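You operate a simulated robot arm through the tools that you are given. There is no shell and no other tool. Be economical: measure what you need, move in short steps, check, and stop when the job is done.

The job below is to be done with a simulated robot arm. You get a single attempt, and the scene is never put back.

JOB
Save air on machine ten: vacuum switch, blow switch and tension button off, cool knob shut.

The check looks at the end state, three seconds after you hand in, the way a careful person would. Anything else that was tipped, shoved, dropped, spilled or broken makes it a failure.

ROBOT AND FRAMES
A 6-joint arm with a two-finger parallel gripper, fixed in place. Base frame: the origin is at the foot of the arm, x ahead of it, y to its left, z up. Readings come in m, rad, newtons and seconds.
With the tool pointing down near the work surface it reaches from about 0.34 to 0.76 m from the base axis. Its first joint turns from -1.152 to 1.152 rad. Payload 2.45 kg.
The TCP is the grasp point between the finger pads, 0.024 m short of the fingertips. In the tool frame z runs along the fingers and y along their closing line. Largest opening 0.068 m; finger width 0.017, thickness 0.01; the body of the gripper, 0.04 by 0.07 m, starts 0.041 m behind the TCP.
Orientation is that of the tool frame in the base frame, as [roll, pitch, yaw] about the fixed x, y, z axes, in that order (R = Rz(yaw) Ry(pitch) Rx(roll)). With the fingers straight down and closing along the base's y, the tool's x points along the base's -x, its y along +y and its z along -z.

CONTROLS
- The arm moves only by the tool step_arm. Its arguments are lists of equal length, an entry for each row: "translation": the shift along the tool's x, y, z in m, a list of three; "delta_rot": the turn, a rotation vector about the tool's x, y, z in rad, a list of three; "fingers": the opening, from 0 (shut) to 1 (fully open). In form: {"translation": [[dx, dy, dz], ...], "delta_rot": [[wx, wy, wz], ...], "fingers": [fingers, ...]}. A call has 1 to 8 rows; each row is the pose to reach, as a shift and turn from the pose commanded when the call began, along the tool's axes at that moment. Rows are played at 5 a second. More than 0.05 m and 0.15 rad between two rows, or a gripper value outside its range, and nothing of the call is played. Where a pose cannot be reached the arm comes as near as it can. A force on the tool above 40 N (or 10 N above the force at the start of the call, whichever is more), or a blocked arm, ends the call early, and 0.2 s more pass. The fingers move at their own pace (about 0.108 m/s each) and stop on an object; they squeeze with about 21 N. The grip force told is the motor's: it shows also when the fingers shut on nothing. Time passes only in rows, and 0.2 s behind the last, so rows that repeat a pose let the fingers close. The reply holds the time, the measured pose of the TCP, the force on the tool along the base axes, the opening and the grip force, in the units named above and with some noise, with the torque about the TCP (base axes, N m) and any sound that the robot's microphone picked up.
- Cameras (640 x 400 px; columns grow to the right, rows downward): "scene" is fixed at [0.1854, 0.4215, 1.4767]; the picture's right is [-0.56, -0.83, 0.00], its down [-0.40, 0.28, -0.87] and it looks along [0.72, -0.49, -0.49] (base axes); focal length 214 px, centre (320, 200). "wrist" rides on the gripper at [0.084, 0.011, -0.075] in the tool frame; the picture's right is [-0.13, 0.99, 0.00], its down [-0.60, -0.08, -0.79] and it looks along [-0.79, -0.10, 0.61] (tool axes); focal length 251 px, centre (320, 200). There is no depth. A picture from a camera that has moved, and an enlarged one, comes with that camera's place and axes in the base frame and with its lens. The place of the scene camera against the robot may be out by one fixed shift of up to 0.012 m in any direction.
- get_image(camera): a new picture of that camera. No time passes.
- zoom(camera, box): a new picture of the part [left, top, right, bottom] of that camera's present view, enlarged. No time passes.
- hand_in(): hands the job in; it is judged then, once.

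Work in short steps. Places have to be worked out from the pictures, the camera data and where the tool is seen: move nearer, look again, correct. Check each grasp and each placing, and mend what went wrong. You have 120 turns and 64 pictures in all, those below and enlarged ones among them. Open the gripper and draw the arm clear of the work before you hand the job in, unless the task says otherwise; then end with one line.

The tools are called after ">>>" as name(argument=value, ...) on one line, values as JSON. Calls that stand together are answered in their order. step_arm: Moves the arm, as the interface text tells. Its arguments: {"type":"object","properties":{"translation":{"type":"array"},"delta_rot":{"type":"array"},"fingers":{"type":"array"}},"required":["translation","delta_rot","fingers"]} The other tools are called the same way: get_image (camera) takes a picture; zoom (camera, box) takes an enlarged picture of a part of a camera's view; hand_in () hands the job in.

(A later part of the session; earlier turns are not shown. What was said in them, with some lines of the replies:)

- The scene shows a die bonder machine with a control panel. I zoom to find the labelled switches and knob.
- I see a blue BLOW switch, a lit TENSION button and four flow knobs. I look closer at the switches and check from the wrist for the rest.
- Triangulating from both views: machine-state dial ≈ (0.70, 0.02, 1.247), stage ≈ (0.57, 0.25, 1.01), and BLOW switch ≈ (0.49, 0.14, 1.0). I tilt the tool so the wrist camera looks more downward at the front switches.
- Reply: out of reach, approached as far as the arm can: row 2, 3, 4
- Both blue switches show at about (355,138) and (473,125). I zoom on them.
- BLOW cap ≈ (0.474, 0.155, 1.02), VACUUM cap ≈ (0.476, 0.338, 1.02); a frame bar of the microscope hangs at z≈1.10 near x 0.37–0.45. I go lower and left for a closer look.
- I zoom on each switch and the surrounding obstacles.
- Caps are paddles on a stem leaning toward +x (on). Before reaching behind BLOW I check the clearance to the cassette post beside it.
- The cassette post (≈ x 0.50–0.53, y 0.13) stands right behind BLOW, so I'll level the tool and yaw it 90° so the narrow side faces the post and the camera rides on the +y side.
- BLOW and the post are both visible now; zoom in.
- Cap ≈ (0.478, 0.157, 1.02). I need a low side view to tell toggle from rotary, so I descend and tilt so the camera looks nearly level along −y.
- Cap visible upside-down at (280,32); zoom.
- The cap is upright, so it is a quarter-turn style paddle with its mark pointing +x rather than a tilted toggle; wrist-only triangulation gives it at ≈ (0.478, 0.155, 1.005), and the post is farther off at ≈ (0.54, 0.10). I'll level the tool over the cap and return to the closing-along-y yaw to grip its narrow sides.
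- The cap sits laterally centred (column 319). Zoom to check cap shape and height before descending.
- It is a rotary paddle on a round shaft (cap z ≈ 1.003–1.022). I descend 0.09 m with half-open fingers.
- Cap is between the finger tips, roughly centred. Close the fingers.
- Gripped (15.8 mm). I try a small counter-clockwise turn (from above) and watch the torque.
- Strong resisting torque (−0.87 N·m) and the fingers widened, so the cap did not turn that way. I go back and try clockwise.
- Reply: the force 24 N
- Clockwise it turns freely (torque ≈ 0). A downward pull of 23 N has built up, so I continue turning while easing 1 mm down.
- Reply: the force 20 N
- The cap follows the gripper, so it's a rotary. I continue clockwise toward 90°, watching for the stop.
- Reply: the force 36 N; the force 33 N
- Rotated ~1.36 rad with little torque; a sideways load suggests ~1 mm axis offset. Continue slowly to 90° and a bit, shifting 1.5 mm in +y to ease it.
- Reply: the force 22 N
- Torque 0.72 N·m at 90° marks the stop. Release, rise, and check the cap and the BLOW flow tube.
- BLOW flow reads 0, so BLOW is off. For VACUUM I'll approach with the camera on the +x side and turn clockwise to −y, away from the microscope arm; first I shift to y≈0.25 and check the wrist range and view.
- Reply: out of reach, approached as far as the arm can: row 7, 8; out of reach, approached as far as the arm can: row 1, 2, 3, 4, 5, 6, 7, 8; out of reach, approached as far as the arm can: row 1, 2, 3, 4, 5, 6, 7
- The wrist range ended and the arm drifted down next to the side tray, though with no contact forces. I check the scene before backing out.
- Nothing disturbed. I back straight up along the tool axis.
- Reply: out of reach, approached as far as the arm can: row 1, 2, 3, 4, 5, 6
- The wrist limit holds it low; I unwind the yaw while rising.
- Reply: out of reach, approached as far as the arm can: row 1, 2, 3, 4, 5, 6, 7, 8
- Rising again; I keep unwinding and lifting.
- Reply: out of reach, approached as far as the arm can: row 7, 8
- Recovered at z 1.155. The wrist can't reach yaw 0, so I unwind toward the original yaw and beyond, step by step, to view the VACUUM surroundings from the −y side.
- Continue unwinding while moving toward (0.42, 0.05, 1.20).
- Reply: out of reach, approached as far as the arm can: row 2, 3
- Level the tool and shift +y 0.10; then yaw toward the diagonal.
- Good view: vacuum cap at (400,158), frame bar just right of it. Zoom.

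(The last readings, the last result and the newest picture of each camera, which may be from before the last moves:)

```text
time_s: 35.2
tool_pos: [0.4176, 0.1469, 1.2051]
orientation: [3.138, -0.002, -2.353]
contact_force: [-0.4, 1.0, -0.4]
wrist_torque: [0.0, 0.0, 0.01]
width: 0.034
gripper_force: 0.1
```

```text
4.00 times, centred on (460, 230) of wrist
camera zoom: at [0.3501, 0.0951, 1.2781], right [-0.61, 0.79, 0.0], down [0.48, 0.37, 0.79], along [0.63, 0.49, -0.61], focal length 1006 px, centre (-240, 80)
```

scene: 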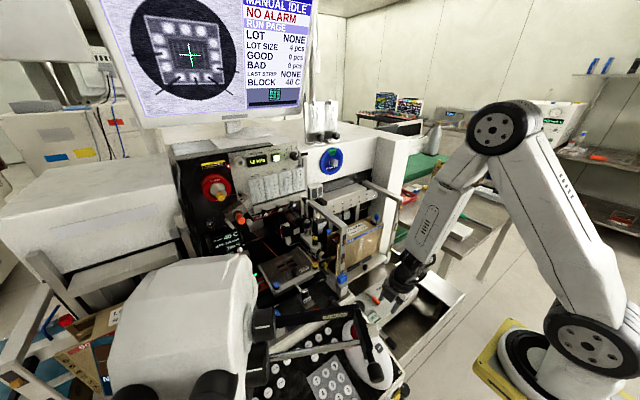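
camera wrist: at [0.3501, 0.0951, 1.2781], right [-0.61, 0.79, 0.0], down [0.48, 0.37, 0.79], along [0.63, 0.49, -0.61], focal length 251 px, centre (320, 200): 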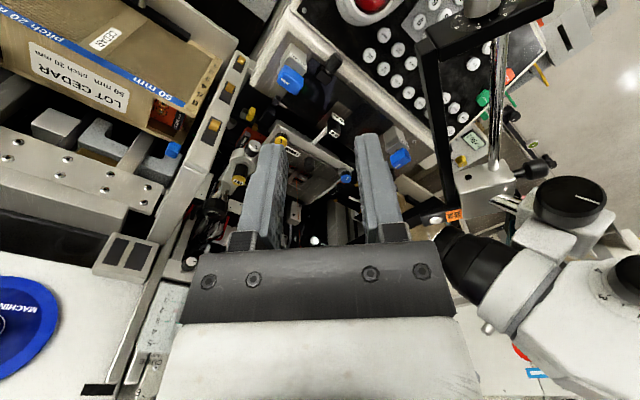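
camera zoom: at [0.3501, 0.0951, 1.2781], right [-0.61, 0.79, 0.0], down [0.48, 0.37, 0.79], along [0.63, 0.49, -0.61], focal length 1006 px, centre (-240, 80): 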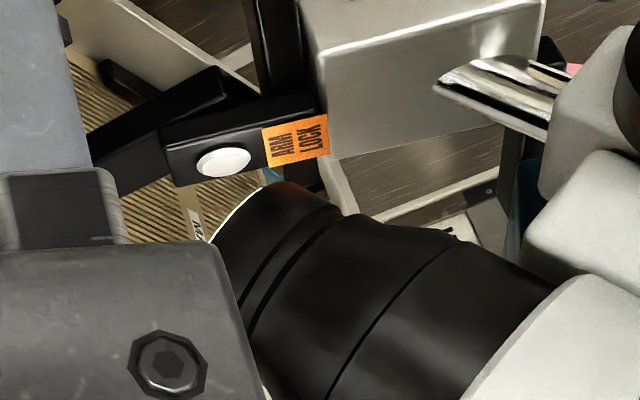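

Vacuum cap ≈ (0.478, 0.343, 1.012); ARM-LOCK elbow at (0.49, 0.38–0.40, 1.087), eyepiece tip near (0.48, 0.375, 1.13), bar at x≈0.433. I'll therefore approach strongly tilted with the body toward +x/−y (yaw 2.64, tilt ~0.9), clear of all these. First yaw.

>>> step_arm(translation=[[0, 0, 0], [0, 0, 0], [0, 0, 0], [0, 0, 0], [0, 0, 0], [0, 0, 0], [0, 0, 0], [0, 0, 0]], delta_rot=[[0, 0, 0.14], [0, 0, 0.28], [0, 0, 0.42], [0, 0, 0.56], [0, 0, 0.7], [0, 0, 0.84], [0, 0, 0.98], [0, 0, 1.12]], fingers=[0.6, 0.6, 0.6, 0.6, 0.6, 0.6, 0.6, 0.6])

>>> step_arm(translation=[[0, 0, 0], [0, 0, 0]], delta_rot=[[0, 0, 0.1], [0, 0, 0.17]], fingers=[0.6, 0.6])

```text
time_s: 37.0
tool_pos: [0.4183, 0.1466, 1.2044]
orientation: [3.141, -0.002, 2.807]
contact_force: [-0.1, -0.3, -0.2]
wrist_torque: [-0.01, -0.03, -0.01]
width: 0.0407
gripper_force: 0.0
```

```text
time_s: 37.6
tool_pos: [0.4177, 0.1479, 1.2054]
orientation: [3.139, 0.0, 2.637]
contact_force: [0.4, -0.2, 0.1]
wrist_torque: [-0.03, -0.02, 0.03]
width: 0.0406
gripper_force: 0.1
```

Now tilt 0.9 while moving to a pre-pose near (0.51, 0.30, 1.12).

>>> step_arm(translation=[[-0.001, 0.025, 0.005], [-0.002, 0.05, 0.015], [-0.003, 0.075, 0.03], [-0.004, 0.1, 0.045], [-0.005, 0.13, 0.06], [-0.006, 0.155, 0.075], [-0.0077, 0.1775, 0.085]], delta_rot=[[0, 0.13, 0], [0, 0.26, 0], [0, 0.39, 0], [0, 0.52, 0], [0, 0.65, 0], [0, 0.78, 0], [0, 0.9, 0]], fingers=[0.6, 0.6, 0.6, 0.6, 0.6, 0.6, 0.6])

>>> get_image(camera="wrist")

>>> get_image(camera="scene")

```text
time_s: 39.2
tool_pos: [0.5092, 0.2993, 1.1203]
orientation: [3.137, -0.903, 2.644]
contact_force: [-1.0, -0.3, 0.2]
wrist_torque: [-0.01, -0.01, -0.03]
width: 0.0407
gripper_force: 0.1
```

```text
26 pictures are left
camera wrist: at [0.5199, 0.306, 1.2308], right [0.55, 0.83, -0.1], down [0.84, -0.55, 0.02], along [-0.04, -0.09, -0.99], focal length 251 px, centre (320, 200)
```

wrist: 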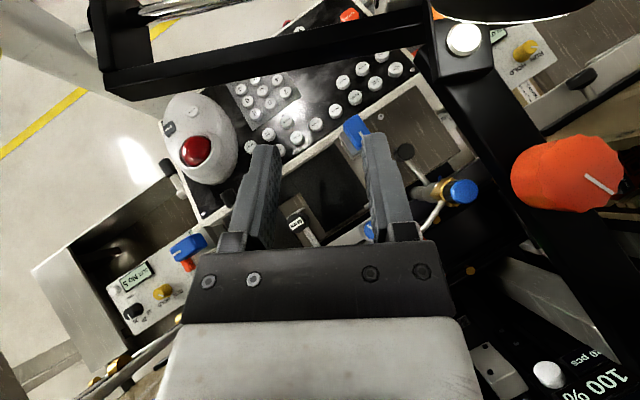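

```text
25 pictures are left
```

scene: 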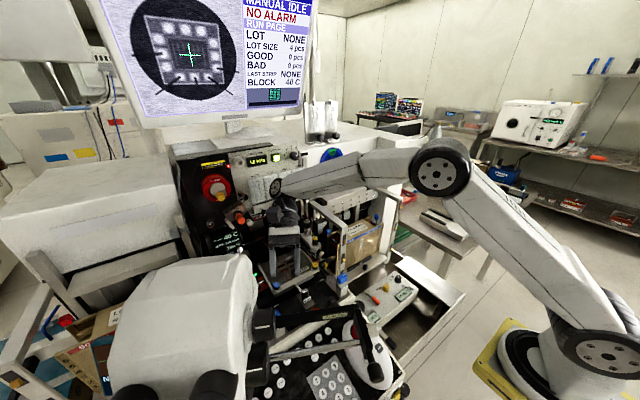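

View confirms cap at (0.480, 0.343) and the obstacles as estimated. Approach to z≈1.05 above/around the cap and look.

>>> step_arm(translation=[[-0.003, 0.012, 0.027], [-0.0082, 0.0235, 0.0539], [-0.02, 0.0235, 0.063], [-0.0317, 0.0235, 0.0725]], delta_rot=[[0, 0, 0], [0, 0, 0], [0, 0, 0], [0, 0, 0]], fingers=[0.6, 0.6, 0.6, 0.6])

>>> get_image(camera="wrist")

```text
time_s: 40.2
tool_pos: [0.4887, 0.3371, 1.0489]
orientation: [3.139, -0.902, 2.643]
contact_force: [-1.1, 0.5, -0.4]
wrist_torque: [0.02, 0.0, 0.01]
width: 0.041
gripper_force: 0.2
```

```text
24 pictures are left
camera wrist: at [0.4979, 0.3452, 1.1606], right [0.55, 0.83, -0.1], down [0.84, -0.55, 0.02], along [-0.04, -0.09, -0.99], focal length 251 px, centre (320, 200)
```

wrist: 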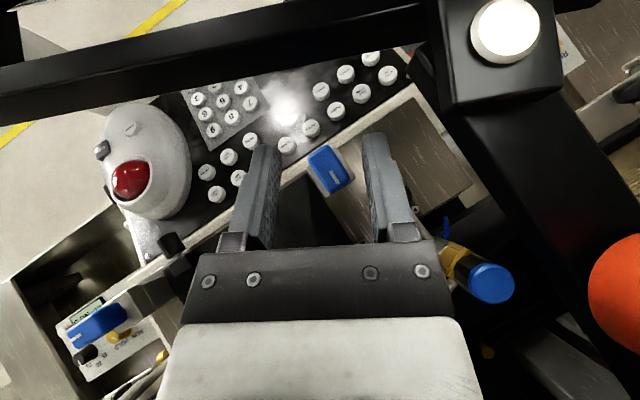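

Cap is nicely between the fingers, ~3 mm off centre laterally. Descend the last 27 mm with that correction.

>>> step_arm(translation=[[-0.01, 0.003, 0.008], [-0.016, 0.003, 0.012], [-0.021, 0.003, 0.0165]], delta_rot=[[0, 0, 0], [0, 0, 0], [0, 0, 0]], fingers=[0.6, 0.6, 0.6])

>>> get_image(camera="wrist")

```text
time_s: 41.0
tool_pos: [0.4901, 0.34, 1.0222]
orientation: [3.139, -0.903, 2.642]
contact_force: [-0.1, 0.0, -0.1]
wrist_torque: [0.0, 0.01, -0.01]
width: 0.0406
gripper_force: 0.1
```

```text
23 pictures are left
camera wrist: at [0.5002, 0.347, 1.1335], right [0.55, 0.83, -0.1], down [0.84, -0.55, 0.02], along [-0.04, -0.09, -0.99], focal length 251 px, centre (320, 200)
```

wrist: 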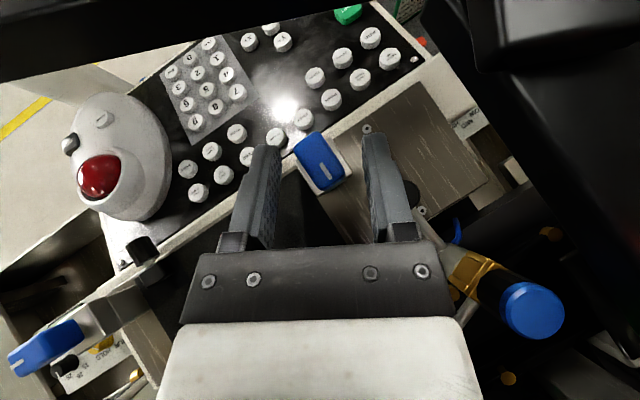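

Centred with no contact. Close on the cap.

>>> step_arm(translation=[[0, 0, 0], [0, 0, 0], [0, 0, 0], [0, 0, 0]], delta_rot=[[0, 0, 0], [0, 0, 0], [0, 0, 0], [0, 0, 0]], fingers=[0.4, 0.25, 0.15, 0.15])

>>> get_image(camera="wrist")

```text
time_s: 42.0
tool_pos: [0.4912, 0.3396, 1.0223]
orientation: [3.14, -0.903, 2.639]
contact_force: [3.2, -6.8, -1.4]
wrist_torque: [-0.39, 0.23, 0.09]
width: 0.0247
gripper_force: 40.6
```

```text
22 pictures are left
camera wrist: at [0.5006, 0.3464, 1.1336], right [0.55, 0.83, -0.1], down [0.84, -0.55, 0.02], along [-0.04, -0.09, -0.99], focal length 251 px, centre (320, 200)
```

wrist: 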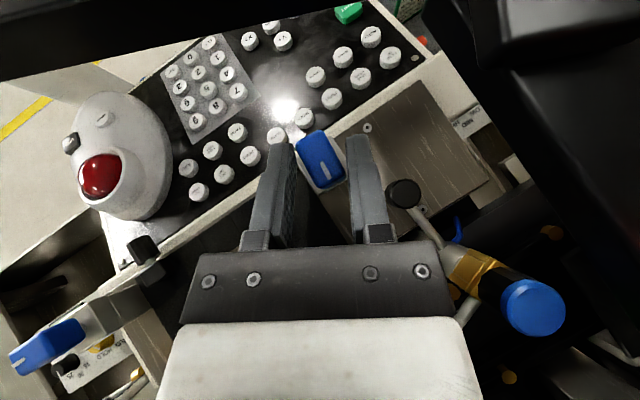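

The cap is held by its corners (24.7 mm) without aligning. Try turning clockwise about the vertical through the cap and see whether it follows.

>>> step_arm(translation=[[0, -0.0008, 0], [0, -0.0016, 0], [0.0002, -0.0024, 0.0003]], delta_rot=[[-0.055, 0, 0.0435], [-0.11, 0, 0.087], [-0.172, 0, 0.137]], fingers=[0.15, 0.15, 0.15])

>>> zoom(camera="wrist", box=[240, 100, 400, 200])

```text
time_s: 42.8
tool_pos: [0.4877, 0.3383, 1.0236]
orientation: [3.142, -0.906, 2.418]
contact_force: [0.0, -4.8, -2.2]
wrist_torque: [-0.08, 0.1, -0.01]
width: 0.0157
gripper_force: 34.6
```

```text
4.00 times, centred on (320, 150) of wrist
camera zoom: at [0.4994, 0.3425, 1.1343], right [0.72, 0.69, -0.1], down [0.7, -0.72, 0.02], along [-0.06, -0.08, -0.99], focal length 1006 px, centre (320, 400)
```

zoom: 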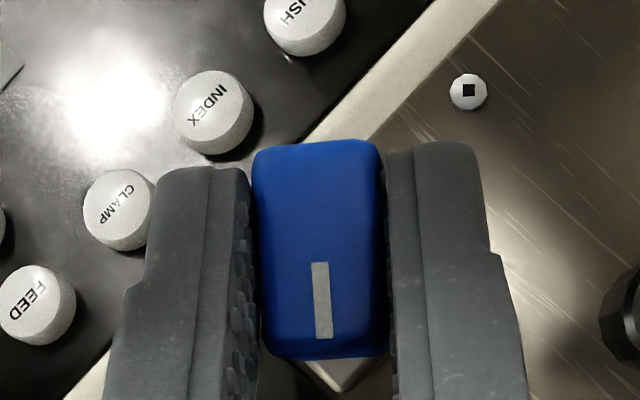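

The cap snapped flush into the grip (15.7 mm). Continue clockwise about the cap's axis.

>>> step_arm(translation=[[0, -0.0015, 0.0001], [0.0002, -0.003, 0.0003], [0.0006, -0.0045, 0.0007]], delta_rot=[[-0.11, 0, 0.087], [-0.219, 0, 0.174], [-0.329, 0, 0.261]], fingers=[0.15, 0.15, 0.15])

```text
time_s: 43.6
tool_pos: [0.4839, 0.3365, 1.023]
orientation: [3.141, -0.904, 1.997]
contact_force: [-2.0, 4.9, -2.7]
wrist_torque: [0.53, 0.04, 0.01]
width: 0.016
gripper_force: 35.0
```

Smooth, low loads. Another 0.43 rad to the stop.

>>> step_arm(translation=[[0, -0.0015, 0.0001], [0.0002, -0.003, 0.0003], [0.0006, -0.0045, 0.0007], [0.0006, -0.0047, 0.0007]], delta_rot=[[-0.11, 0, 0.087], [-0.219, 0, 0.174], [-0.329, 0, 0.261], [-0.35, 0, 0.278]], fingers=[0.15, 0.15, 0.15, 0.15])

>>> zoom(camera="scene", box=[230, 145, 326, 205])

```text
time_s: 44.6
tool_pos: [0.4808, 0.3346, 1.0237]
orientation: [-3.141, -0.899, 1.554]
contact_force: [-2.6, 4.9, -4.4]
wrist_torque: [0.41, -0.05, 1.01]
width: 0.0161
gripper_force: 34.3
```

```text
6.67 times, centred on (278, 175) of scene
camera zoom: at [0.1853, 0.4217, 1.4766], right [-0.56, -0.83, 0.0], down [-0.4, 0.28, -0.87], along [0.72, -0.49, -0.49], focal length 1430 px, centre (600, 367)
```

zoom: 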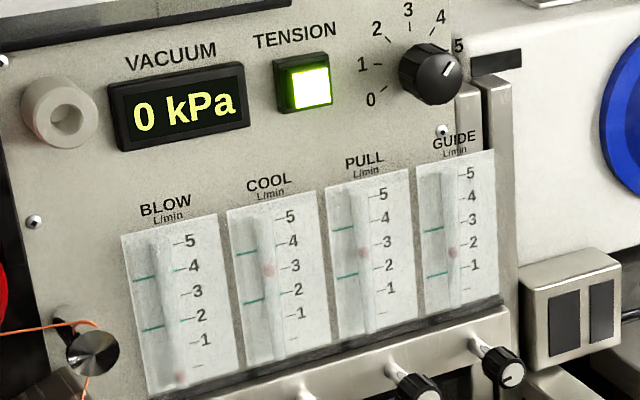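

Vacuum reads 0 kPa and the stop is felt. Open and back out along the tool axis (toward −y and up).

>>> step_arm(translation=[[0, 0, 0], [0, 0, 0], [0, 0, -0.03], [0, 0, -0.06], [0, 0, -0.1], [0, 0, -0.14]], delta_rot=[[0, 0, 0], [0, 0, 0], [0, 0, 0], [0, 0, 0], [0, 0, 0], [0, 0, 0]], fingers=[0.4, 0.45, 0.45, 0.45, 0.45, 0.45])

>>> get_image(camera="wrist")

```text
time_s: 46.0
tool_pos: [0.4776, 0.2233, 1.1098]
orientation: [-3.138, -0.902, 1.55]
contact_force: [0.2, -0.4, 0.6]
wrist_torque: [-0.01, -0.02, 0.01]
width: 0.0306
gripper_force: 0.2
```

```text
19 pictures are left
camera wrist: at [0.4872, 0.2182, 1.2214], right [0.99, -0.1, -0.1], down [-0.1, -1.0, 0.02], along [-0.11, -0.01, -0.99], focal length 251 px, centre (320, 200)
```

wrist: 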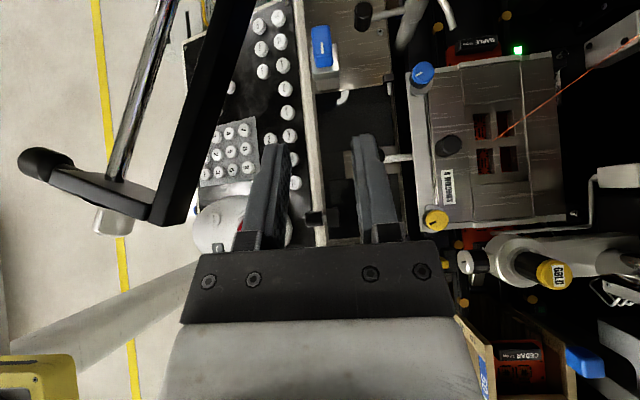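

VACUUM is off. Next are the panel items: COOL knob ≈ (0.66, 0.23, 1.165) and TENSION ≈ (0.70, 0.21, 1.30). I level the tool and rise to a free area first.

>>> step_arm(translation=[[0.01, -0.004, -0.02], [0.02, -0.008, -0.04], [0.03, -0.012, -0.06], [0.04, -0.016, -0.08], [0.05, -0.02, -0.1], [0.06, -0.025, -0.12], [0.066, -0.03, -0.142]], delta_rot=[[0, -0.13, 0], [0, -0.26, 0], [0, -0.39, 0], [0, -0.52, 0], [0, -0.65, 0], [0, -0.78, 0], [0, -0.9, 0]], fingers=[0.4, 0.3, 0.2, 0.1, 0, 0, 0])

>>> step_arm(translation=[[0, 0, 0], [0, 0, 0], [0, 0, 0], [0, 0, 0], [0, 0, 0], [0, 0, 0], [0, 0, 0], [0, 0, 0]], delta_rot=[[0, 0, -0.14], [0, 0, -0.28], [0, 0, -0.42], [0, 0, -0.56], [0, 0, -0.7], [0, 0, -0.84], [0, 0, -0.98], [0, 0, -1.12]], fingers=[0, 0, 0, 0, 0, 0, 0, 0])

```text
time_s: 47.6
tool_pos: [0.4471, 0.1544, 1.2499]
orientation: [-3.141, 0.001, 1.552]
contact_force: [-0.2, -1.1, 0.0]
wrist_torque: [0.0, 0.01, 0.0]
width: 0.0
gripper_force: 20.4
```

```text
time_s: 49.4
tool_pos: [0.4468, 0.1538, 1.2494]
orientation: [3.139, -0.003, 2.676]
contact_force: [0.8, 0.0, -0.4]
wrist_torque: [-0.02, 0.03, -0.01]
width: 0.0002
gripper_force: 20.3
```

I turn to the base yaw and tilt back so the wrist camera faces the panel squarely.

>>> step_arm(translation=[[0, 0, 0], [0, 0, 0], [0, 0, 0], [0, 0, 0]], delta_rot=[[0, 0, -0.14], [0, 0, -0.28], [0, 0, -0.42], [0, 0, -0.466]], fingers=[0, 0, 0, 0])

>>> step_arm(translation=[[0, 0.01, 0], [0, 0.02, 0], [0, 0.03, 0], [0, 0.04, 0], [0, 0.05, 0]], delta_rot=[[0, -0.13, 0], [0, -0.26, 0], [0, -0.39, 0], [0, -0.52, 0], [0, -0.6, 0]], fingers=[0, 0, 0, 0, 0])

>>> get_image(camera="wrist")

```text
time_s: 50.4
tool_pos: [0.4461, 0.1538, 1.25]
orientation: [3.14, -0.002, 3.138]
contact_force: [0.4, 0.6, -0.1]
wrist_torque: [0.03, -0.02, -0.01]
width: 0.0
gripper_force: 21.1
```

```text
time_s: 51.6
tool_pos: [0.4481, 0.205, 1.2503]
orientation: [3.139, 0.6, 3.138]
contact_force: [0.3, 0.0, -0.4]
wrist_torque: [-0.03, 0.0, 0.0]
width: 0.0
gripper_force: 20.8
```

```text
18 pictures are left
camera wrist: at [0.3347, 0.2169, 1.2637], right [0.11, 0.99, 0.08], down [0.05, -0.08, 1.0], along [0.99, -0.1, -0.06], focal length 251 px, centre (320, 200)
```

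wrist: 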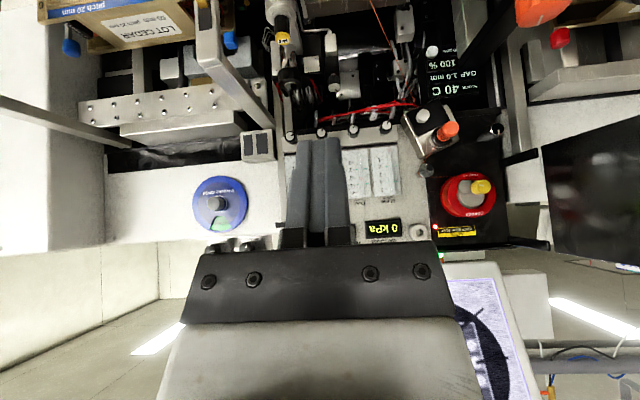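

Front view: knobs guide/pull/cool/blow at columns 291/322/353/386. I zoom on the knob row and shift sideways to reveal TENSION.

>>> zoom(camera="wrist", box=[280, 100, 440, 200])

>>> step_arm(translation=[[0, 0.03, 0], [0, 0.06, 0]], delta_rot=[[0, 0, 0], [0, 0, 0]], fingers=[0, 0])

>>> zoom(camera="wrist", box=[220, 110, 380, 250])

```text
4.00 times, centred on (360, 150) of wrist
camera zoom: at [0.3347, 0.2169, 1.2637], right [0.11, 0.99, 0.08], down [0.05, -0.08, 1.0], along [0.99, -0.1, -0.06], focal length 1006 px, centre (160, 400)
```

zoom: 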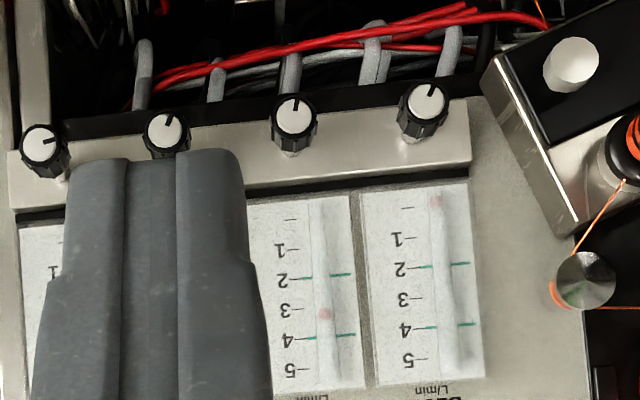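

```text
time_s: 52.2
tool_pos: [0.4463, 0.2663, 1.249]
orientation: [3.138, 0.601, 3.138]
contact_force: [-0.7, 0.3, 0.2]
wrist_torque: [-0.01, 0.02, 0.0]
width: 0.0001
gripper_force: 21.3
```

```text
2.86 times, centred on (300, 180) of wrist
camera zoom: at [0.3339, 0.2774, 1.2615], right [0.11, 0.99, 0.08], down [0.05, -0.08, 1.0], along [0.99, -0.1, -0.06], focal length 718 px, centre (377, 257)
```

zoom: 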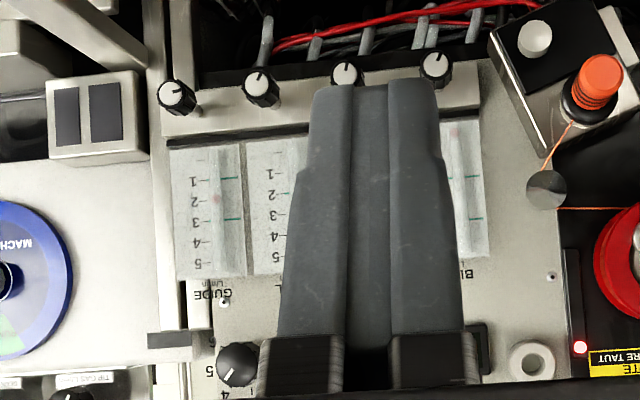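

Wrist-only triangulation gives the COOL knob face at (0.664, 0.236, 1.154). I shift to −y so TENSION appears right of the fingers.

>>> step_arm(translation=[[0, -0.04, 0], [0, -0.08, 0], [0, -0.12, 0]], delta_rot=[[0, 0, 0], [0, 0, 0], [0, 0, 0]], fingers=[0, 0, 0])

>>> zoom(camera="wrist", box=[300, 140, 460, 240])

```text
time_s: 53.0
tool_pos: [0.4458, 0.1435, 1.2488]
orientation: [3.139, 0.599, 3.138]
contact_force: [-0.5, 0.6, 0.9]
wrist_torque: [-0.02, -0.03, 0.0]
width: 0.0
gripper_force: 21.0
```

```text
4.00 times, centred on (380, 190) of wrist
camera zoom: at [0.3332, 0.1555, 1.2616], right [0.11, 0.99, 0.07], down [0.05, -0.08, 1.0], along [0.99, -0.1, -0.06], focal length 1006 px, centre (80, 240)
```

zoom: 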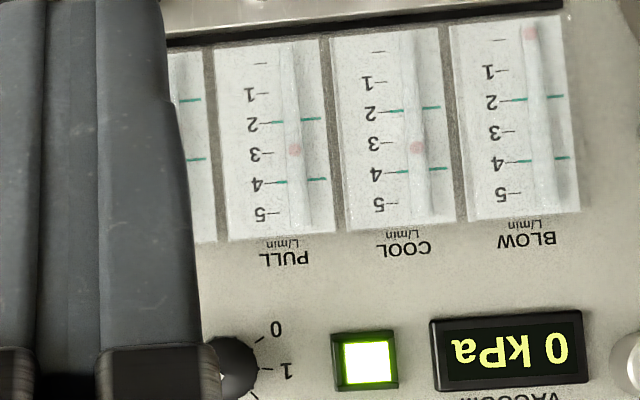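

TENSION button lies on a ray hitting ≈ (0.70, 0.2175, 1.29). I swing the tool to horizontal (+x) in front of it at x≈0.56.

>>> step_arm(translation=[[-0.015, 0.009, 0.004], [-0.03, 0.018, 0.008], [-0.045, 0.028, 0.012], [-0.06, 0.037, 0.016], [-0.075, 0.046, 0.02], [-0.09, 0.055, 0.024], [-0.105, 0.065, 0.028], [-0.117, 0.074, 0.0306]], delta_rot=[[0, -0.12, 0], [0, -0.24, 0], [0, -0.36, 0], [0, -0.48, 0], [0, -0.6, 0], [0, -0.72, 0], [0, -0.84, 0], [0, -0.97, 0]], fingers=[0, 0, 0, 0, 0, 0, 0, 0])

>>> get_image(camera="wrist")

```text
time_s: 54.8
tool_pos: [0.5609, 0.2189, 1.2924]
orientation: [1.668, 1.57, 1.666]
contact_force: [0.2, 0.3, 0.4]
wrist_torque: [-0.01, 0.02, 0.01]
width: 0.0001
gripper_force: 21.0
```

```text
14 pictures are left
camera wrist: at [0.4849, 0.2309, 1.2063], right [0.0, 0.99, 0.13], down [-0.79, -0.08, 0.6], along [0.61, -0.11, 0.79], focal length 251 px, centre (320, 200)
```

wrist: 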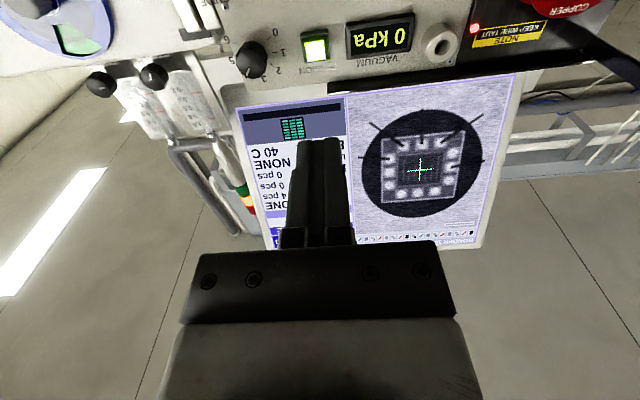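

Button face ≈ (0.693, 0.216, 1.288). Approach to about 1 cm short and check alignment.

>>> step_arm(translation=[[0.001, 0, 0.04], [0.002, -0.001, 0.08], [0.003, -0.002, 0.097]], delta_rot=[[0, 0, 0], [0, 0, 0], [0, 0, 0]], fingers=[0, 0, 0])

>>> get_image(camera="wrist")

```text
time_s: 55.6
tool_pos: [0.6578, 0.2177, 1.2872]
orientation: [2.144, 1.567, 2.14]
contact_force: [-0.6, 0.2, -0.5]
wrist_torque: [0.01, -0.02, -0.04]
width: 0.0
gripper_force: 20.8
```

```text
13 pictures are left
camera wrist: at [0.5825, 0.2293, 1.2018], right [0.0, 0.99, 0.13], down [-0.79, -0.08, 0.61], along [0.61, -0.11, 0.79], focal length 251 px, centre (320, 200)
```

wrist: 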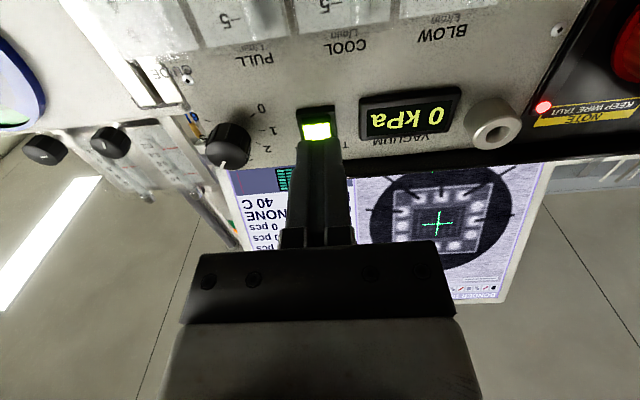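

Well aligned. Press forward in small steps, force-watched.

>>> step_arm(translation=[[0.002, -0.0015, 0.006], [0.002, -0.0015, 0.01], [0.002, -0.0015, 0.013], [0.002, -0.0015, 0.016]], delta_rot=[[0, 0, 0], [0, 0, 0], [0, 0, 0], [0, 0, 0]], fingers=[0, 0, 0, 0])

```text
time_s: 56.6
tool_pos: [0.6737, 0.2152, 1.2856]
orientation: [2.43, 1.566, 2.43]
contact_force: [-0.2, 0.4, -0.5]
wrist_torque: [-0.01, 0.0, -0.03]
width: 0.0
gripper_force: 21.1
```

No contact yet (tip at x≈0.698). Continue in 2–3 mm steps.

>>> step_arm(translation=[[0, 0, 0.002], [0, 0, 0.004], [0, 0, 0.006], [0, 0, 0.008]], delta_rot=[[0, 0, 0], [0, 0, 0], [0, 0, 0], [0, 0, 0]], fingers=[0, 0, 0, 0])

>>> zoom(camera="wrist", box=[240, 80, 400, 180])

```text
time_s: 57.7
tool_pos: [0.6799, 0.215, 1.2849]
orientation: [2.127, 1.567, 2.126]
contact_force: [-27.7, -4.4, 1.2]
wrist_torque: [-0.05, -0.15, -0.09]
width: 0.0
gripper_force: 21.3
heard: click
stopped in row 4: the force on the tool passed its limit at 43 N (the readings are from after the stop); the commanded pose is now the measured one
```

```text
4.00 times, centred on (320, 130) of wrist
camera zoom: at [0.6039, 0.2272, 1.2001], right [0.0, 0.99, 0.13], down [-0.79, -0.08, 0.6], along [0.61, -0.11, 0.79], focal length 1006 px, centre (320, 480)
```

zoom: 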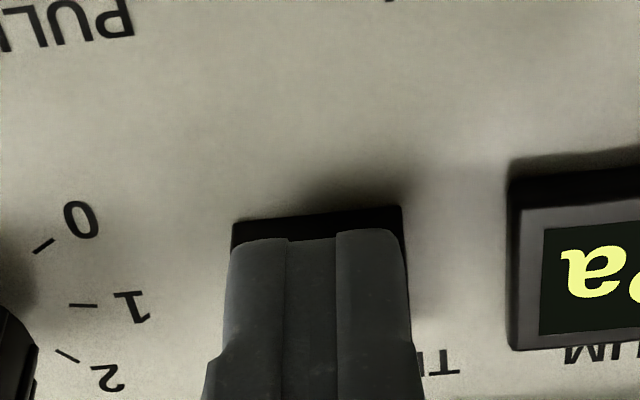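

Click heard. Back straight out and check the lamp.

>>> step_arm(translation=[[0, 0, -0.02], [0, 0, -0.06], [0, 0, -0.1], [0, 0, -0.13]], delta_rot=[[0, 0, 0], [0, 0, 0], [0, 0, 0], [0, 0, 0]], fingers=[0, 0, 0, 0])

>>> zoom(camera="scene", box=[230, 135, 326, 215])

```text
time_s: 58.7
tool_pos: [0.553, 0.2157, 1.2857]
orientation: [2.563, 1.565, 2.563]
contact_force: [-0.1, 0.3, -0.3]
wrist_torque: [0.02, -0.04, 0.02]
width: 0.0001
gripper_force: 21.2
```

```text
5.00 times, centred on (278, 175) of scene
camera zoom: at [0.1854, 0.4215, 1.4767], right [-0.56, -0.83, 0.0], down [-0.4, 0.28, -0.87], along [0.72, -0.49, -0.49], focal length 1072 px, centre (530, 325)
```

zoom: 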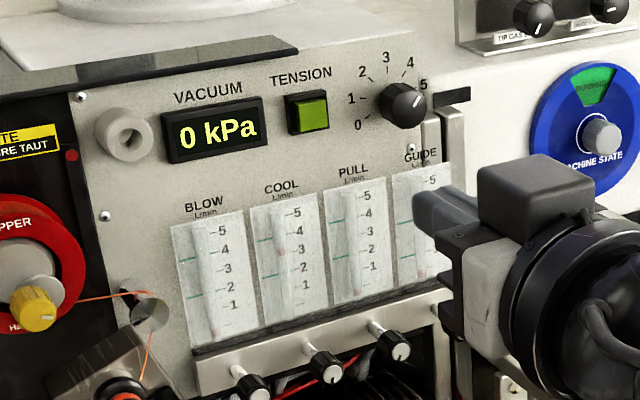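

TENSION lamp is off. Now COOL: roll the tool so the camera goes to the −y side (away from the wire), then lower.

>>> step_arm(translation=[[0, 0, 0], [0, 0, 0], [0, 0, 0], [0, 0, 0], [0, 0, 0], [0, 0, 0], [0, 0, 0], [0, 0, 0]], delta_rot=[[0, 0, -0.14], [0, 0, -0.28], [0, 0, -0.42], [0, 0, -0.56], [0, 0, -0.7], [0, 0, -0.84], [0, 0, -0.98], [0, 0, -1.12]], fingers=[0, 0, 0, 0, 0, 0, 0, 0])

>>> step_arm(translation=[[0, 0, 0], [0, 0, 0], [0, 0, 0], [0, 0, 0]], delta_rot=[[0, 0, -0.14], [0, 0, -0.28], [0, 0, -0.42], [0, 0, -0.45]], fingers=[0, 0.2, 0.45, 0.45])

```text
time_s: 60.5
tool_pos: [0.5511, 0.2162, 1.2855]
orientation: [-1.573, 0.45, -1.573]
contact_force: [0.6, -0.2, -0.3]
wrist_torque: [0.02, 0.02, -0.02]
width: 0.0
gripper_force: 20.6
```

```text
time_s: 61.5
tool_pos: [0.5512, 0.2155, 1.2851]
orientation: [-1.573, 0.002, -1.572]
contact_force: [0.3, 0.5, 0.0]
wrist_torque: [0.0, -0.05, 0.02]
width: 0.0307
gripper_force: 0.0
```

Now forward and lower toward the COOL knob height in stages, keeping the wrist away from the microscope frame.

>>> step_arm(translation=[[0, 0, 0.035], [0, 0, 0.07], [-0.007, 0.03, 0.07], [-0.014, 0.06, 0.07], [-0.0205, 0.09, 0.07]], delta_rot=[[0, 0, 0], [0, 0, 0], [0, 0, 0], [0, 0, 0], [0, 0, 0]], fingers=[0.45, 0.45, 0.45, 0.45, 0.45])

>>> get_image(camera="scene")

>>> get_image(camera="wrist")

```text
time_s: 62.7
tool_pos: [0.6203, 0.2366, 1.1928]
orientation: [-1.573, 0.004, -1.572]
contact_force: [0.2, 0.2, -0.3]
wrist_torque: [-0.01, -0.03, 0.0]
width: 0.0306
gripper_force: 0.1
```

```text
10 pictures are left
```

scene: 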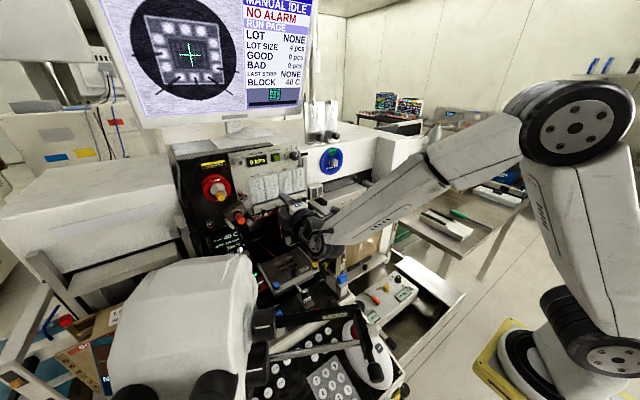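

```text
9 pictures are left
camera wrist: at [0.5444, 0.1536, 1.1812], right [0.0, 0.13, -0.99], down [-0.79, 0.6, 0.08], along [0.61, 0.79, 0.1], focal length 251 px, centre (320, 200)
```

wrist: 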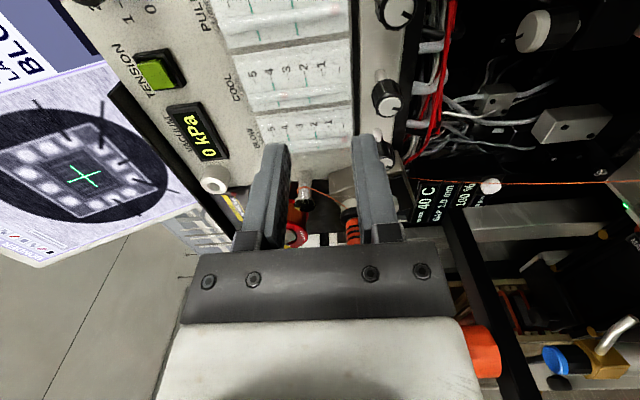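

COOL knob from here ≈ (0.668, 0.234, 1.155). Roll another −1.1 rad (camera up) and lower to knob height, still 2 cm short of it.

>>> step_arm(translation=[[0, 0.005, 0], [0, 0.01, 0], [0, 0.015, 0], [0, 0.02, 0], [0.001, 0.025, 0], [0.002, 0.03, 0], [0.002, 0.035, 0], [0.002, 0.0375, 0]], delta_rot=[[0, 0, -0.14], [0, 0, -0.28], [0, 0, -0.42], [0, 0, -0.56], [0, 0, -0.7], [0, 0, -0.84], [0, 0, -0.98], [0, 0, -1.1]], fingers=[0.45, 0.45, 0.45, 0.45, 0.45, 0.45, 0.45, 0.45])

>>> get_image(camera="wrist")

```text
time_s: 64.5
tool_pos: [0.621, 0.2348, 1.1564]
orientation: [-1.577, -1.099, -1.567]
contact_force: [-0.3, -0.2, 0.7]
wrist_torque: [0.02, 0.0, -0.03]
width: 0.0308
gripper_force: 0.0
```

```text
8 pictures are left
camera wrist: at [0.5457, 0.1875, 1.2256], right [0.0, -0.83, -0.56], down [-0.79, 0.35, -0.5], along [0.61, 0.45, -0.66], focal length 251 px, centre (320, 200)
```

wrist: 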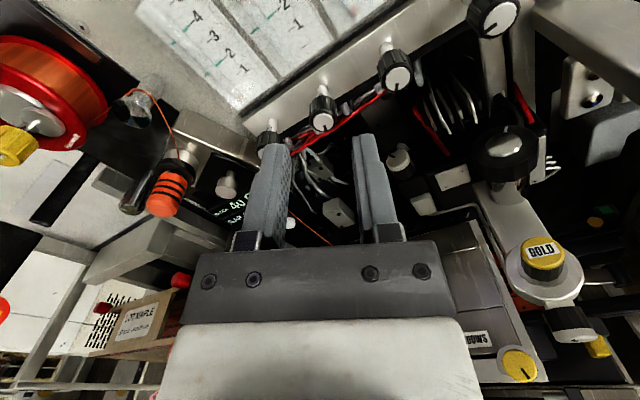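

COOL knob is centred between the fingers. Advance 39 mm and close on it.

>>> step_arm(translation=[[0, 0, 0.015], [0, 0, 0.03], [0, 0, 0.039], [0, 0, 0.039], [0, 0, 0.039], [0, 0, 0.039]], delta_rot=[[0, 0, 0], [0, 0, 0], [0, 0, 0], [0, 0, 0], [0, 0, 0], [0, 0, 0]], fingers=[0.45, 0.45, 0.45, 0.3, 0.15, 0.12])

>>> zoom(camera="wrist", box=[240, 80, 400, 180])

```text
time_s: 65.9
tool_pos: [0.6604, 0.2333, 1.157]
orientation: [-1.582, -1.097, -1.565]
contact_force: [1.6, -9.3, -3.8]
wrist_torque: [0.01, -0.06, -0.1]
width: 0.0163
gripper_force: 5.7
```

```text
4.00 times, centred on (320, 130) of wrist
camera zoom: at [0.5849, 0.1863, 1.2254], right [-0.01, -0.82, -0.57], down [-0.79, 0.35, -0.5], along [0.61, 0.45, -0.66], focal length 1006 px, centre (320, 480)
```

zoom: 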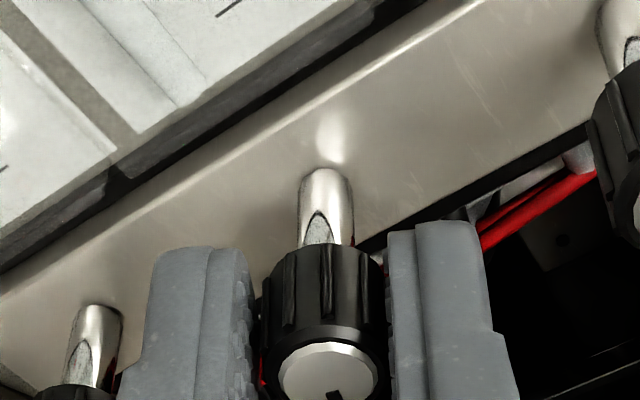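

Nearly closed; finish the squeeze (knob ~14–16 mm) and then turn a little clockwise.

>>> step_arm(translation=[[0, 0, 0], [0, 0, 0], [0, 0, 0]], delta_rot=[[0, 0, 0], [0, 0, 0.1], [0, 0, 0.22]], fingers=[0.05, 0.05, 0.05])

```text
time_s: 66.7
tool_pos: [0.6609, 0.2333, 1.156]
orientation: [-1.578, -0.873, -1.57]
contact_force: [1.7, -22.8, -6.1]
wrist_torque: [-0.02, 0.31, 0.59]
width: 0.0146
gripper_force: 33.9
```

Gripped (14.6 mm) and turning freely; ease 1.5 mm toward −y and keep turning clockwise ~1.1 rad.

>>> step_arm(translation=[[0.0005, 0.0006, 0], [0.001, 0.0011, 0], [0.001, 0.0011, 0], [0.001, 0.0011, 0], [0.001, 0.0011, 0], [0.001, 0.0011, 0], [0.001, 0.0011, 0], [0.001, 0.0011, 0]], delta_rot=[[0, 0, 0.14], [0, 0, 0.28], [0, 0, 0.42], [0, 0, 0.56], [0, 0, 0.7], [0, 0, 0.84], [0, 0, 0.98], [0, 0, 1.1]], fingers=[0.05, 0.05, 0.05, 0.05, 0.05, 0.05, 0.05, 0.05])

>>> zoom(camera="scene", box=[230, 145, 326, 225])

```text
time_s: 68.5
tool_pos: [0.6597, 0.2316, 1.1548]
orientation: [-1.578, 0.224, -1.574]
contact_force: [16.9, -8.0, -19.8]
wrist_torque: [-0.02, -0.09, -0.09]
width: 0.0145
gripper_force: 33.7
```

```text
5.00 times, centred on (278, 185) of scene
camera zoom: at [0.1864, 0.4214, 1.4766], right [-0.56, -0.83, 0.0], down [-0.41, 0.28, -0.87], along [0.72, -0.49, -0.49], focal length 1072 px, centre (530, 275)
```

zoom: 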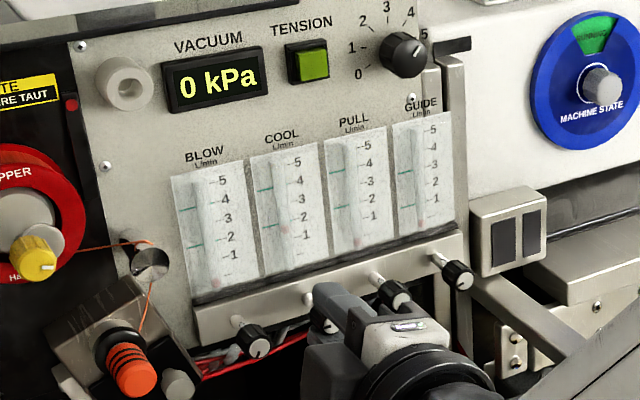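

Flow fell from ~3 to ~2 L/min, so clockwise is right. Open in place, roll back, and re-grip for another turn.

>>> step_arm(translation=[[0, 0, 0], [0, 0, 0], [0, 0, 0], [0, 0, 0], [0, 0, 0], [0, 0, 0], [0, 0, 0], [0, 0, 0]], delta_rot=[[0, 0, 0], [0, 0, 0], [0, 0, -0.14], [0, 0, -0.28], [0, 0, -0.42], [0, 0, -0.56], [0, 0, -0.7], [0, 0, -0.84]], fingers=[0.4, 0.42, 0.42, 0.42, 0.42, 0.42, 0.42, 0.42])

>>> step_arm(translation=[[0, 0, 0], [0, 0, 0], [0, 0, 0], [0, 0, 0], [0, 0, 0], [0, 0, 0], [0, 0, 0]], delta_rot=[[0, 0, -0.14], [0, 0, -0.28], [0, 0, -0.42], [0, 0, -0.54], [0, 0, -0.54], [0, 0, -0.54], [0, 0, -0.54]], fingers=[0.42, 0.42, 0.42, 0.42, 0.25, 0.1, 0.05])

```text
time_s: 70.3
tool_pos: [0.6609, 0.2326, 1.1577]
orientation: [-1.573, -0.619, -1.57]
contact_force: [0.3, -0.2, 0.4]
wrist_torque: [0.02, -0.02, -0.04]
width: 0.0288
gripper_force: 0.0
```

```text
time_s: 71.9
tool_pos: [0.6584, 0.2319, 1.1565]
orientation: [-1.58, -1.157, -1.566]
contact_force: [-2.2, -4.7, -2.0]
wrist_torque: [0.02, -0.1, 0.03]
width: 0.0149
gripper_force: 34.4
```

Gripped again at 14.9 mm. Turn clockwise another 1.37 rad, watching torque about x.

>>> step_arm(translation=[[0, 0, 0], [0, 0, 0], [0, 0, 0], [0, 0, 0], [0, 0, 0], [0, 0, 0], [0, 0, 0], [0, 0, 0]], delta_rot=[[0, 0, 0.14], [0, 0, 0.28], [0, 0, 0.42], [0, 0, 0.56], [0, 0, 0.7], [0, 0, 0.84], [0, 0, 0.98], [0, 0, 1.12]], fingers=[0.05, 0.05, 0.05, 0.05, 0.05, 0.05, 0.05, 0.05])

>>> step_arm(translation=[[0, 0, 0], [0, 0, 0]], delta_rot=[[0, 0, 0.13], [0, 0, 0.25]], fingers=[0.05, 0.05])

>>> zoom(camera="scene", box=[254, 160, 318, 200])

```text
time_s: 73.7
tool_pos: [0.6601, 0.2304, 1.1552]
orientation: [-1.577, -0.034, -1.575]
contact_force: [-2.6, -14.6, -13.4]
wrist_torque: [-0.02, -0.08, 0.54]
width: 0.015
gripper_force: 34.6
```

```text
time_s: 74.3
tool_pos: [0.6594, 0.2327, 1.1555]
orientation: [-1.579, 0.213, -1.574]
contact_force: [-2.5, -14.9, -16.3]
wrist_torque: [-0.12, -0.05, -0.02]
width: 0.0149
gripper_force: 34.2
```

```text
10.00 times, centred on (286, 180) of scene
camera zoom: at [0.1857, 0.4211, 1.4767], right [-0.56, -0.83, 0.0], down [-0.4, 0.28, -0.87], along [0.72, -0.49, -0.49], focal length 2145 px, centre (660, 400)
```

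zoom: 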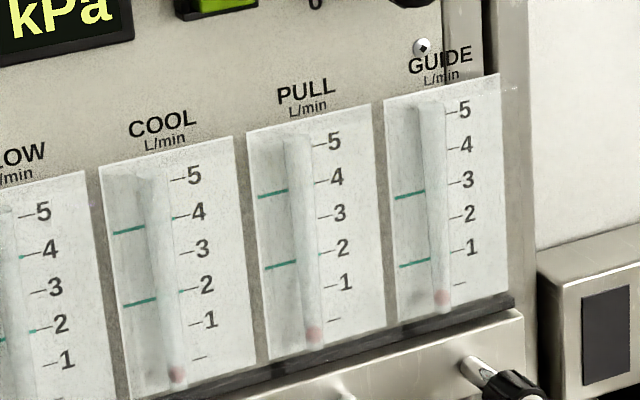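

COOL flow is at the bottom, but no end stop was felt. I re-grip once more and turn to the stop so the knob is truly shut.

>>> step_arm(translation=[[0, 0, 0], [0, 0, 0], [0, 0, 0], [0, 0, 0], [0, 0, 0], [0, 0, 0], [0, 0, 0], [0, 0, 0]], delta_rot=[[0, 0, 0], [0, 0, 0], [0, 0, -0.14], [0, 0, -0.28], [0, 0, -0.42], [0, 0, -0.56], [0, 0, -0.7], [0, 0, -0.84]], fingers=[0.4, 0.42, 0.42, 0.42, 0.42, 0.42, 0.42, 0.42])

>>> step_arm(translation=[[0, 0, 0], [0, 0, 0], [0, 0, 0], [0, 0, 0], [0, 0, 0], [0, 0, 0], [0, 0, 0]], delta_rot=[[0, 0, -0.14], [0, 0, -0.28], [0, 0, -0.42], [0, 0, -0.54], [0, 0, -0.54], [0, 0, -0.54], [0, 0, -0.54]], fingers=[0.42, 0.42, 0.42, 0.42, 0.25, 0.1, 0.05])

>>> step_arm(translation=[[0, 0, 0], [0, 0, 0], [0, 0, 0]], delta_rot=[[0, 0, 0.1], [0, 0, 0.2], [0, 0, 0.3]], fingers=[0.05, 0.05, 0.05])

```text
time_s: 76.1
tool_pos: [0.6591, 0.2333, 1.1567]
orientation: [-1.576, -0.629, -1.57]
contact_force: [0.4, -0.4, 0.3]
wrist_torque: [-0.01, -0.03, -0.03]
width: 0.0286
gripper_force: 0.1
```

```text
time_s: 77.7
tool_pos: [0.6609, 0.2327, 1.1574]
orientation: [-1.581, -1.166, -1.566]
contact_force: [-0.7, -1.8, -1.0]
wrist_torque: [-0.14, -0.15, 0.05]
width: 0.0147
gripper_force: 34.4
```

```text
time_s: 78.5
tool_pos: [0.6608, 0.2306, 1.1572]
orientation: [-1.579, -0.865, -1.568]
contact_force: [-7.5, -5.5, -1.9]
wrist_torque: [-0.29, 0.02, 0.25]
width: 0.0147
gripper_force: 34.1
```

Torque has risen to −0.29 N·m, so the knob is at its stop. Release and back straight out, then check.

>>> step_arm(translation=[[0, 0, 0], [0, 0, 0], [0, 0, -0.02], [0, 0, -0.05]], delta_rot=[[0, 0, 0], [0, 0, 0], [0, 0, 0], [0, 0, 0]], fingers=[0.4, 0.45, 0.45, 0.45])

>>> zoom(camera="wrist", box=[240, 70, 400, 170])

```text
time_s: 79.5
tool_pos: [0.61, 0.2321, 1.1576]
orientation: [-1.576, -0.868, -1.569]
contact_force: [-0.6, 0.2, -0.9]
wrist_torque: [0.0, 0.0, -0.01]
width: 0.031
gripper_force: 0.0
```

```text
4.00 times, centred on (320, 120) of wrist
camera zoom: at [0.5337, 0.1698, 1.213], right [0.0, -0.67, -0.74], down [-0.79, 0.45, -0.41], along [0.61, 0.59, -0.54], focal length 1006 px, centre (320, 520)
```

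zoom: 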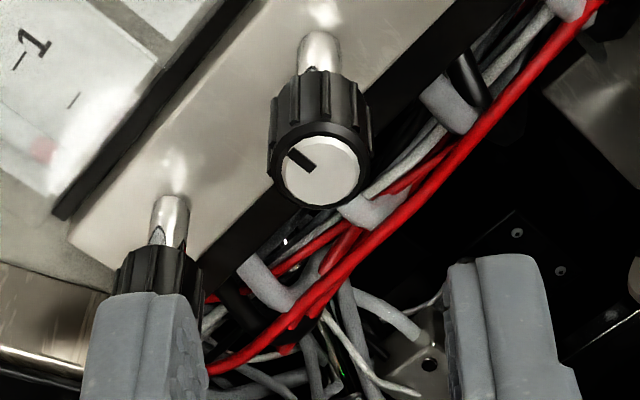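

Mark has turned to the top against the stop. Raise the tool clear and draw back from the machine.

>>> step_arm(translation=[[0.03, -0.026, 0], [0.06, -0.052, 0], [0.092, -0.078, 0], [0.1, -0.07, -0.04], [0.11, -0.06, -0.08], [0.11, -0.06, -0.1]], delta_rot=[[0, 0, 0], [0, 0, 0], [0, 0, 0], [0, 0, 0], [0, 0, 0], [0, 0, 0]], fingers=[0.6, 0.8, 1, 1, 1, 1])

>>> get_image(camera="scene")

>>> zoom(camera="scene", box=[230, 145, 326, 225])

```text
time_s: 80.9
tool_pos: [0.5116, 0.2054, 1.2798]
orientation: [-1.576, -0.868, -1.569]
contact_force: [-0.2, 0.7, -0.7]
wrist_torque: [-0.03, -0.01, 0.0]
width: 0.0677
gripper_force: 0.0
```

```text
3 pictures are left
```

scene: 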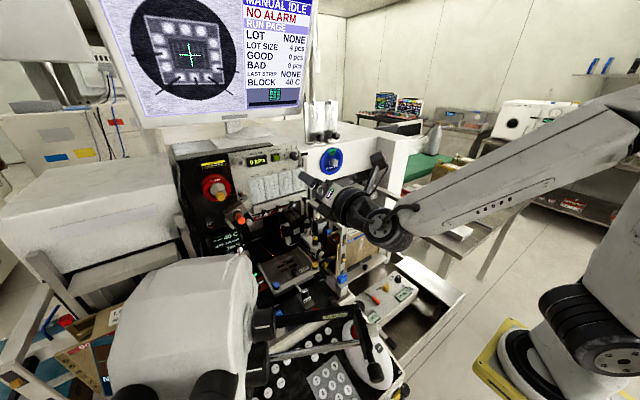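

```text
5.00 times, centred on (278, 185) of scene
camera zoom: at [0.1854, 0.4215, 1.4767], right [-0.56, -0.83, 0.0], down [-0.4, 0.28, -0.87], along [0.72, -0.49, -0.49], focal length 1072 px, centre (530, 275)
```

zoom: 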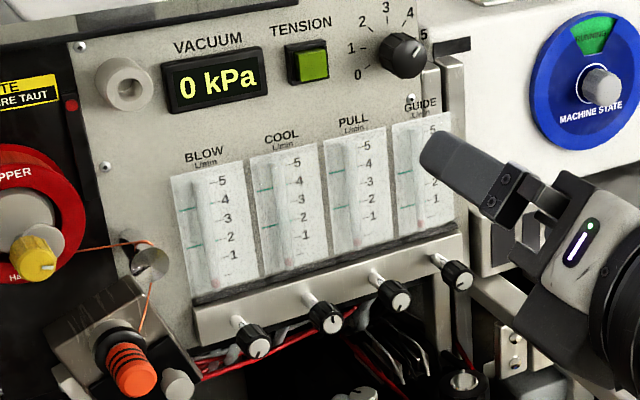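

VACUUM is off at 0 kPa, BLOW is off with no flow, the TENSION lamp is dark, COOL flow is zero, and the open gripper is clear of the machine. I hand in.

>>> hand_in()

```text
The job is handed in.
```

The vacuum switch, blow switch and tension button are off, and the cool knob is turned shut to its stop. Vacuum reads 0 kPa and blow and cool flow are at zero; pull and guide flow also fell to zero when I pressed the tension button. I saw nothing else disturbed.
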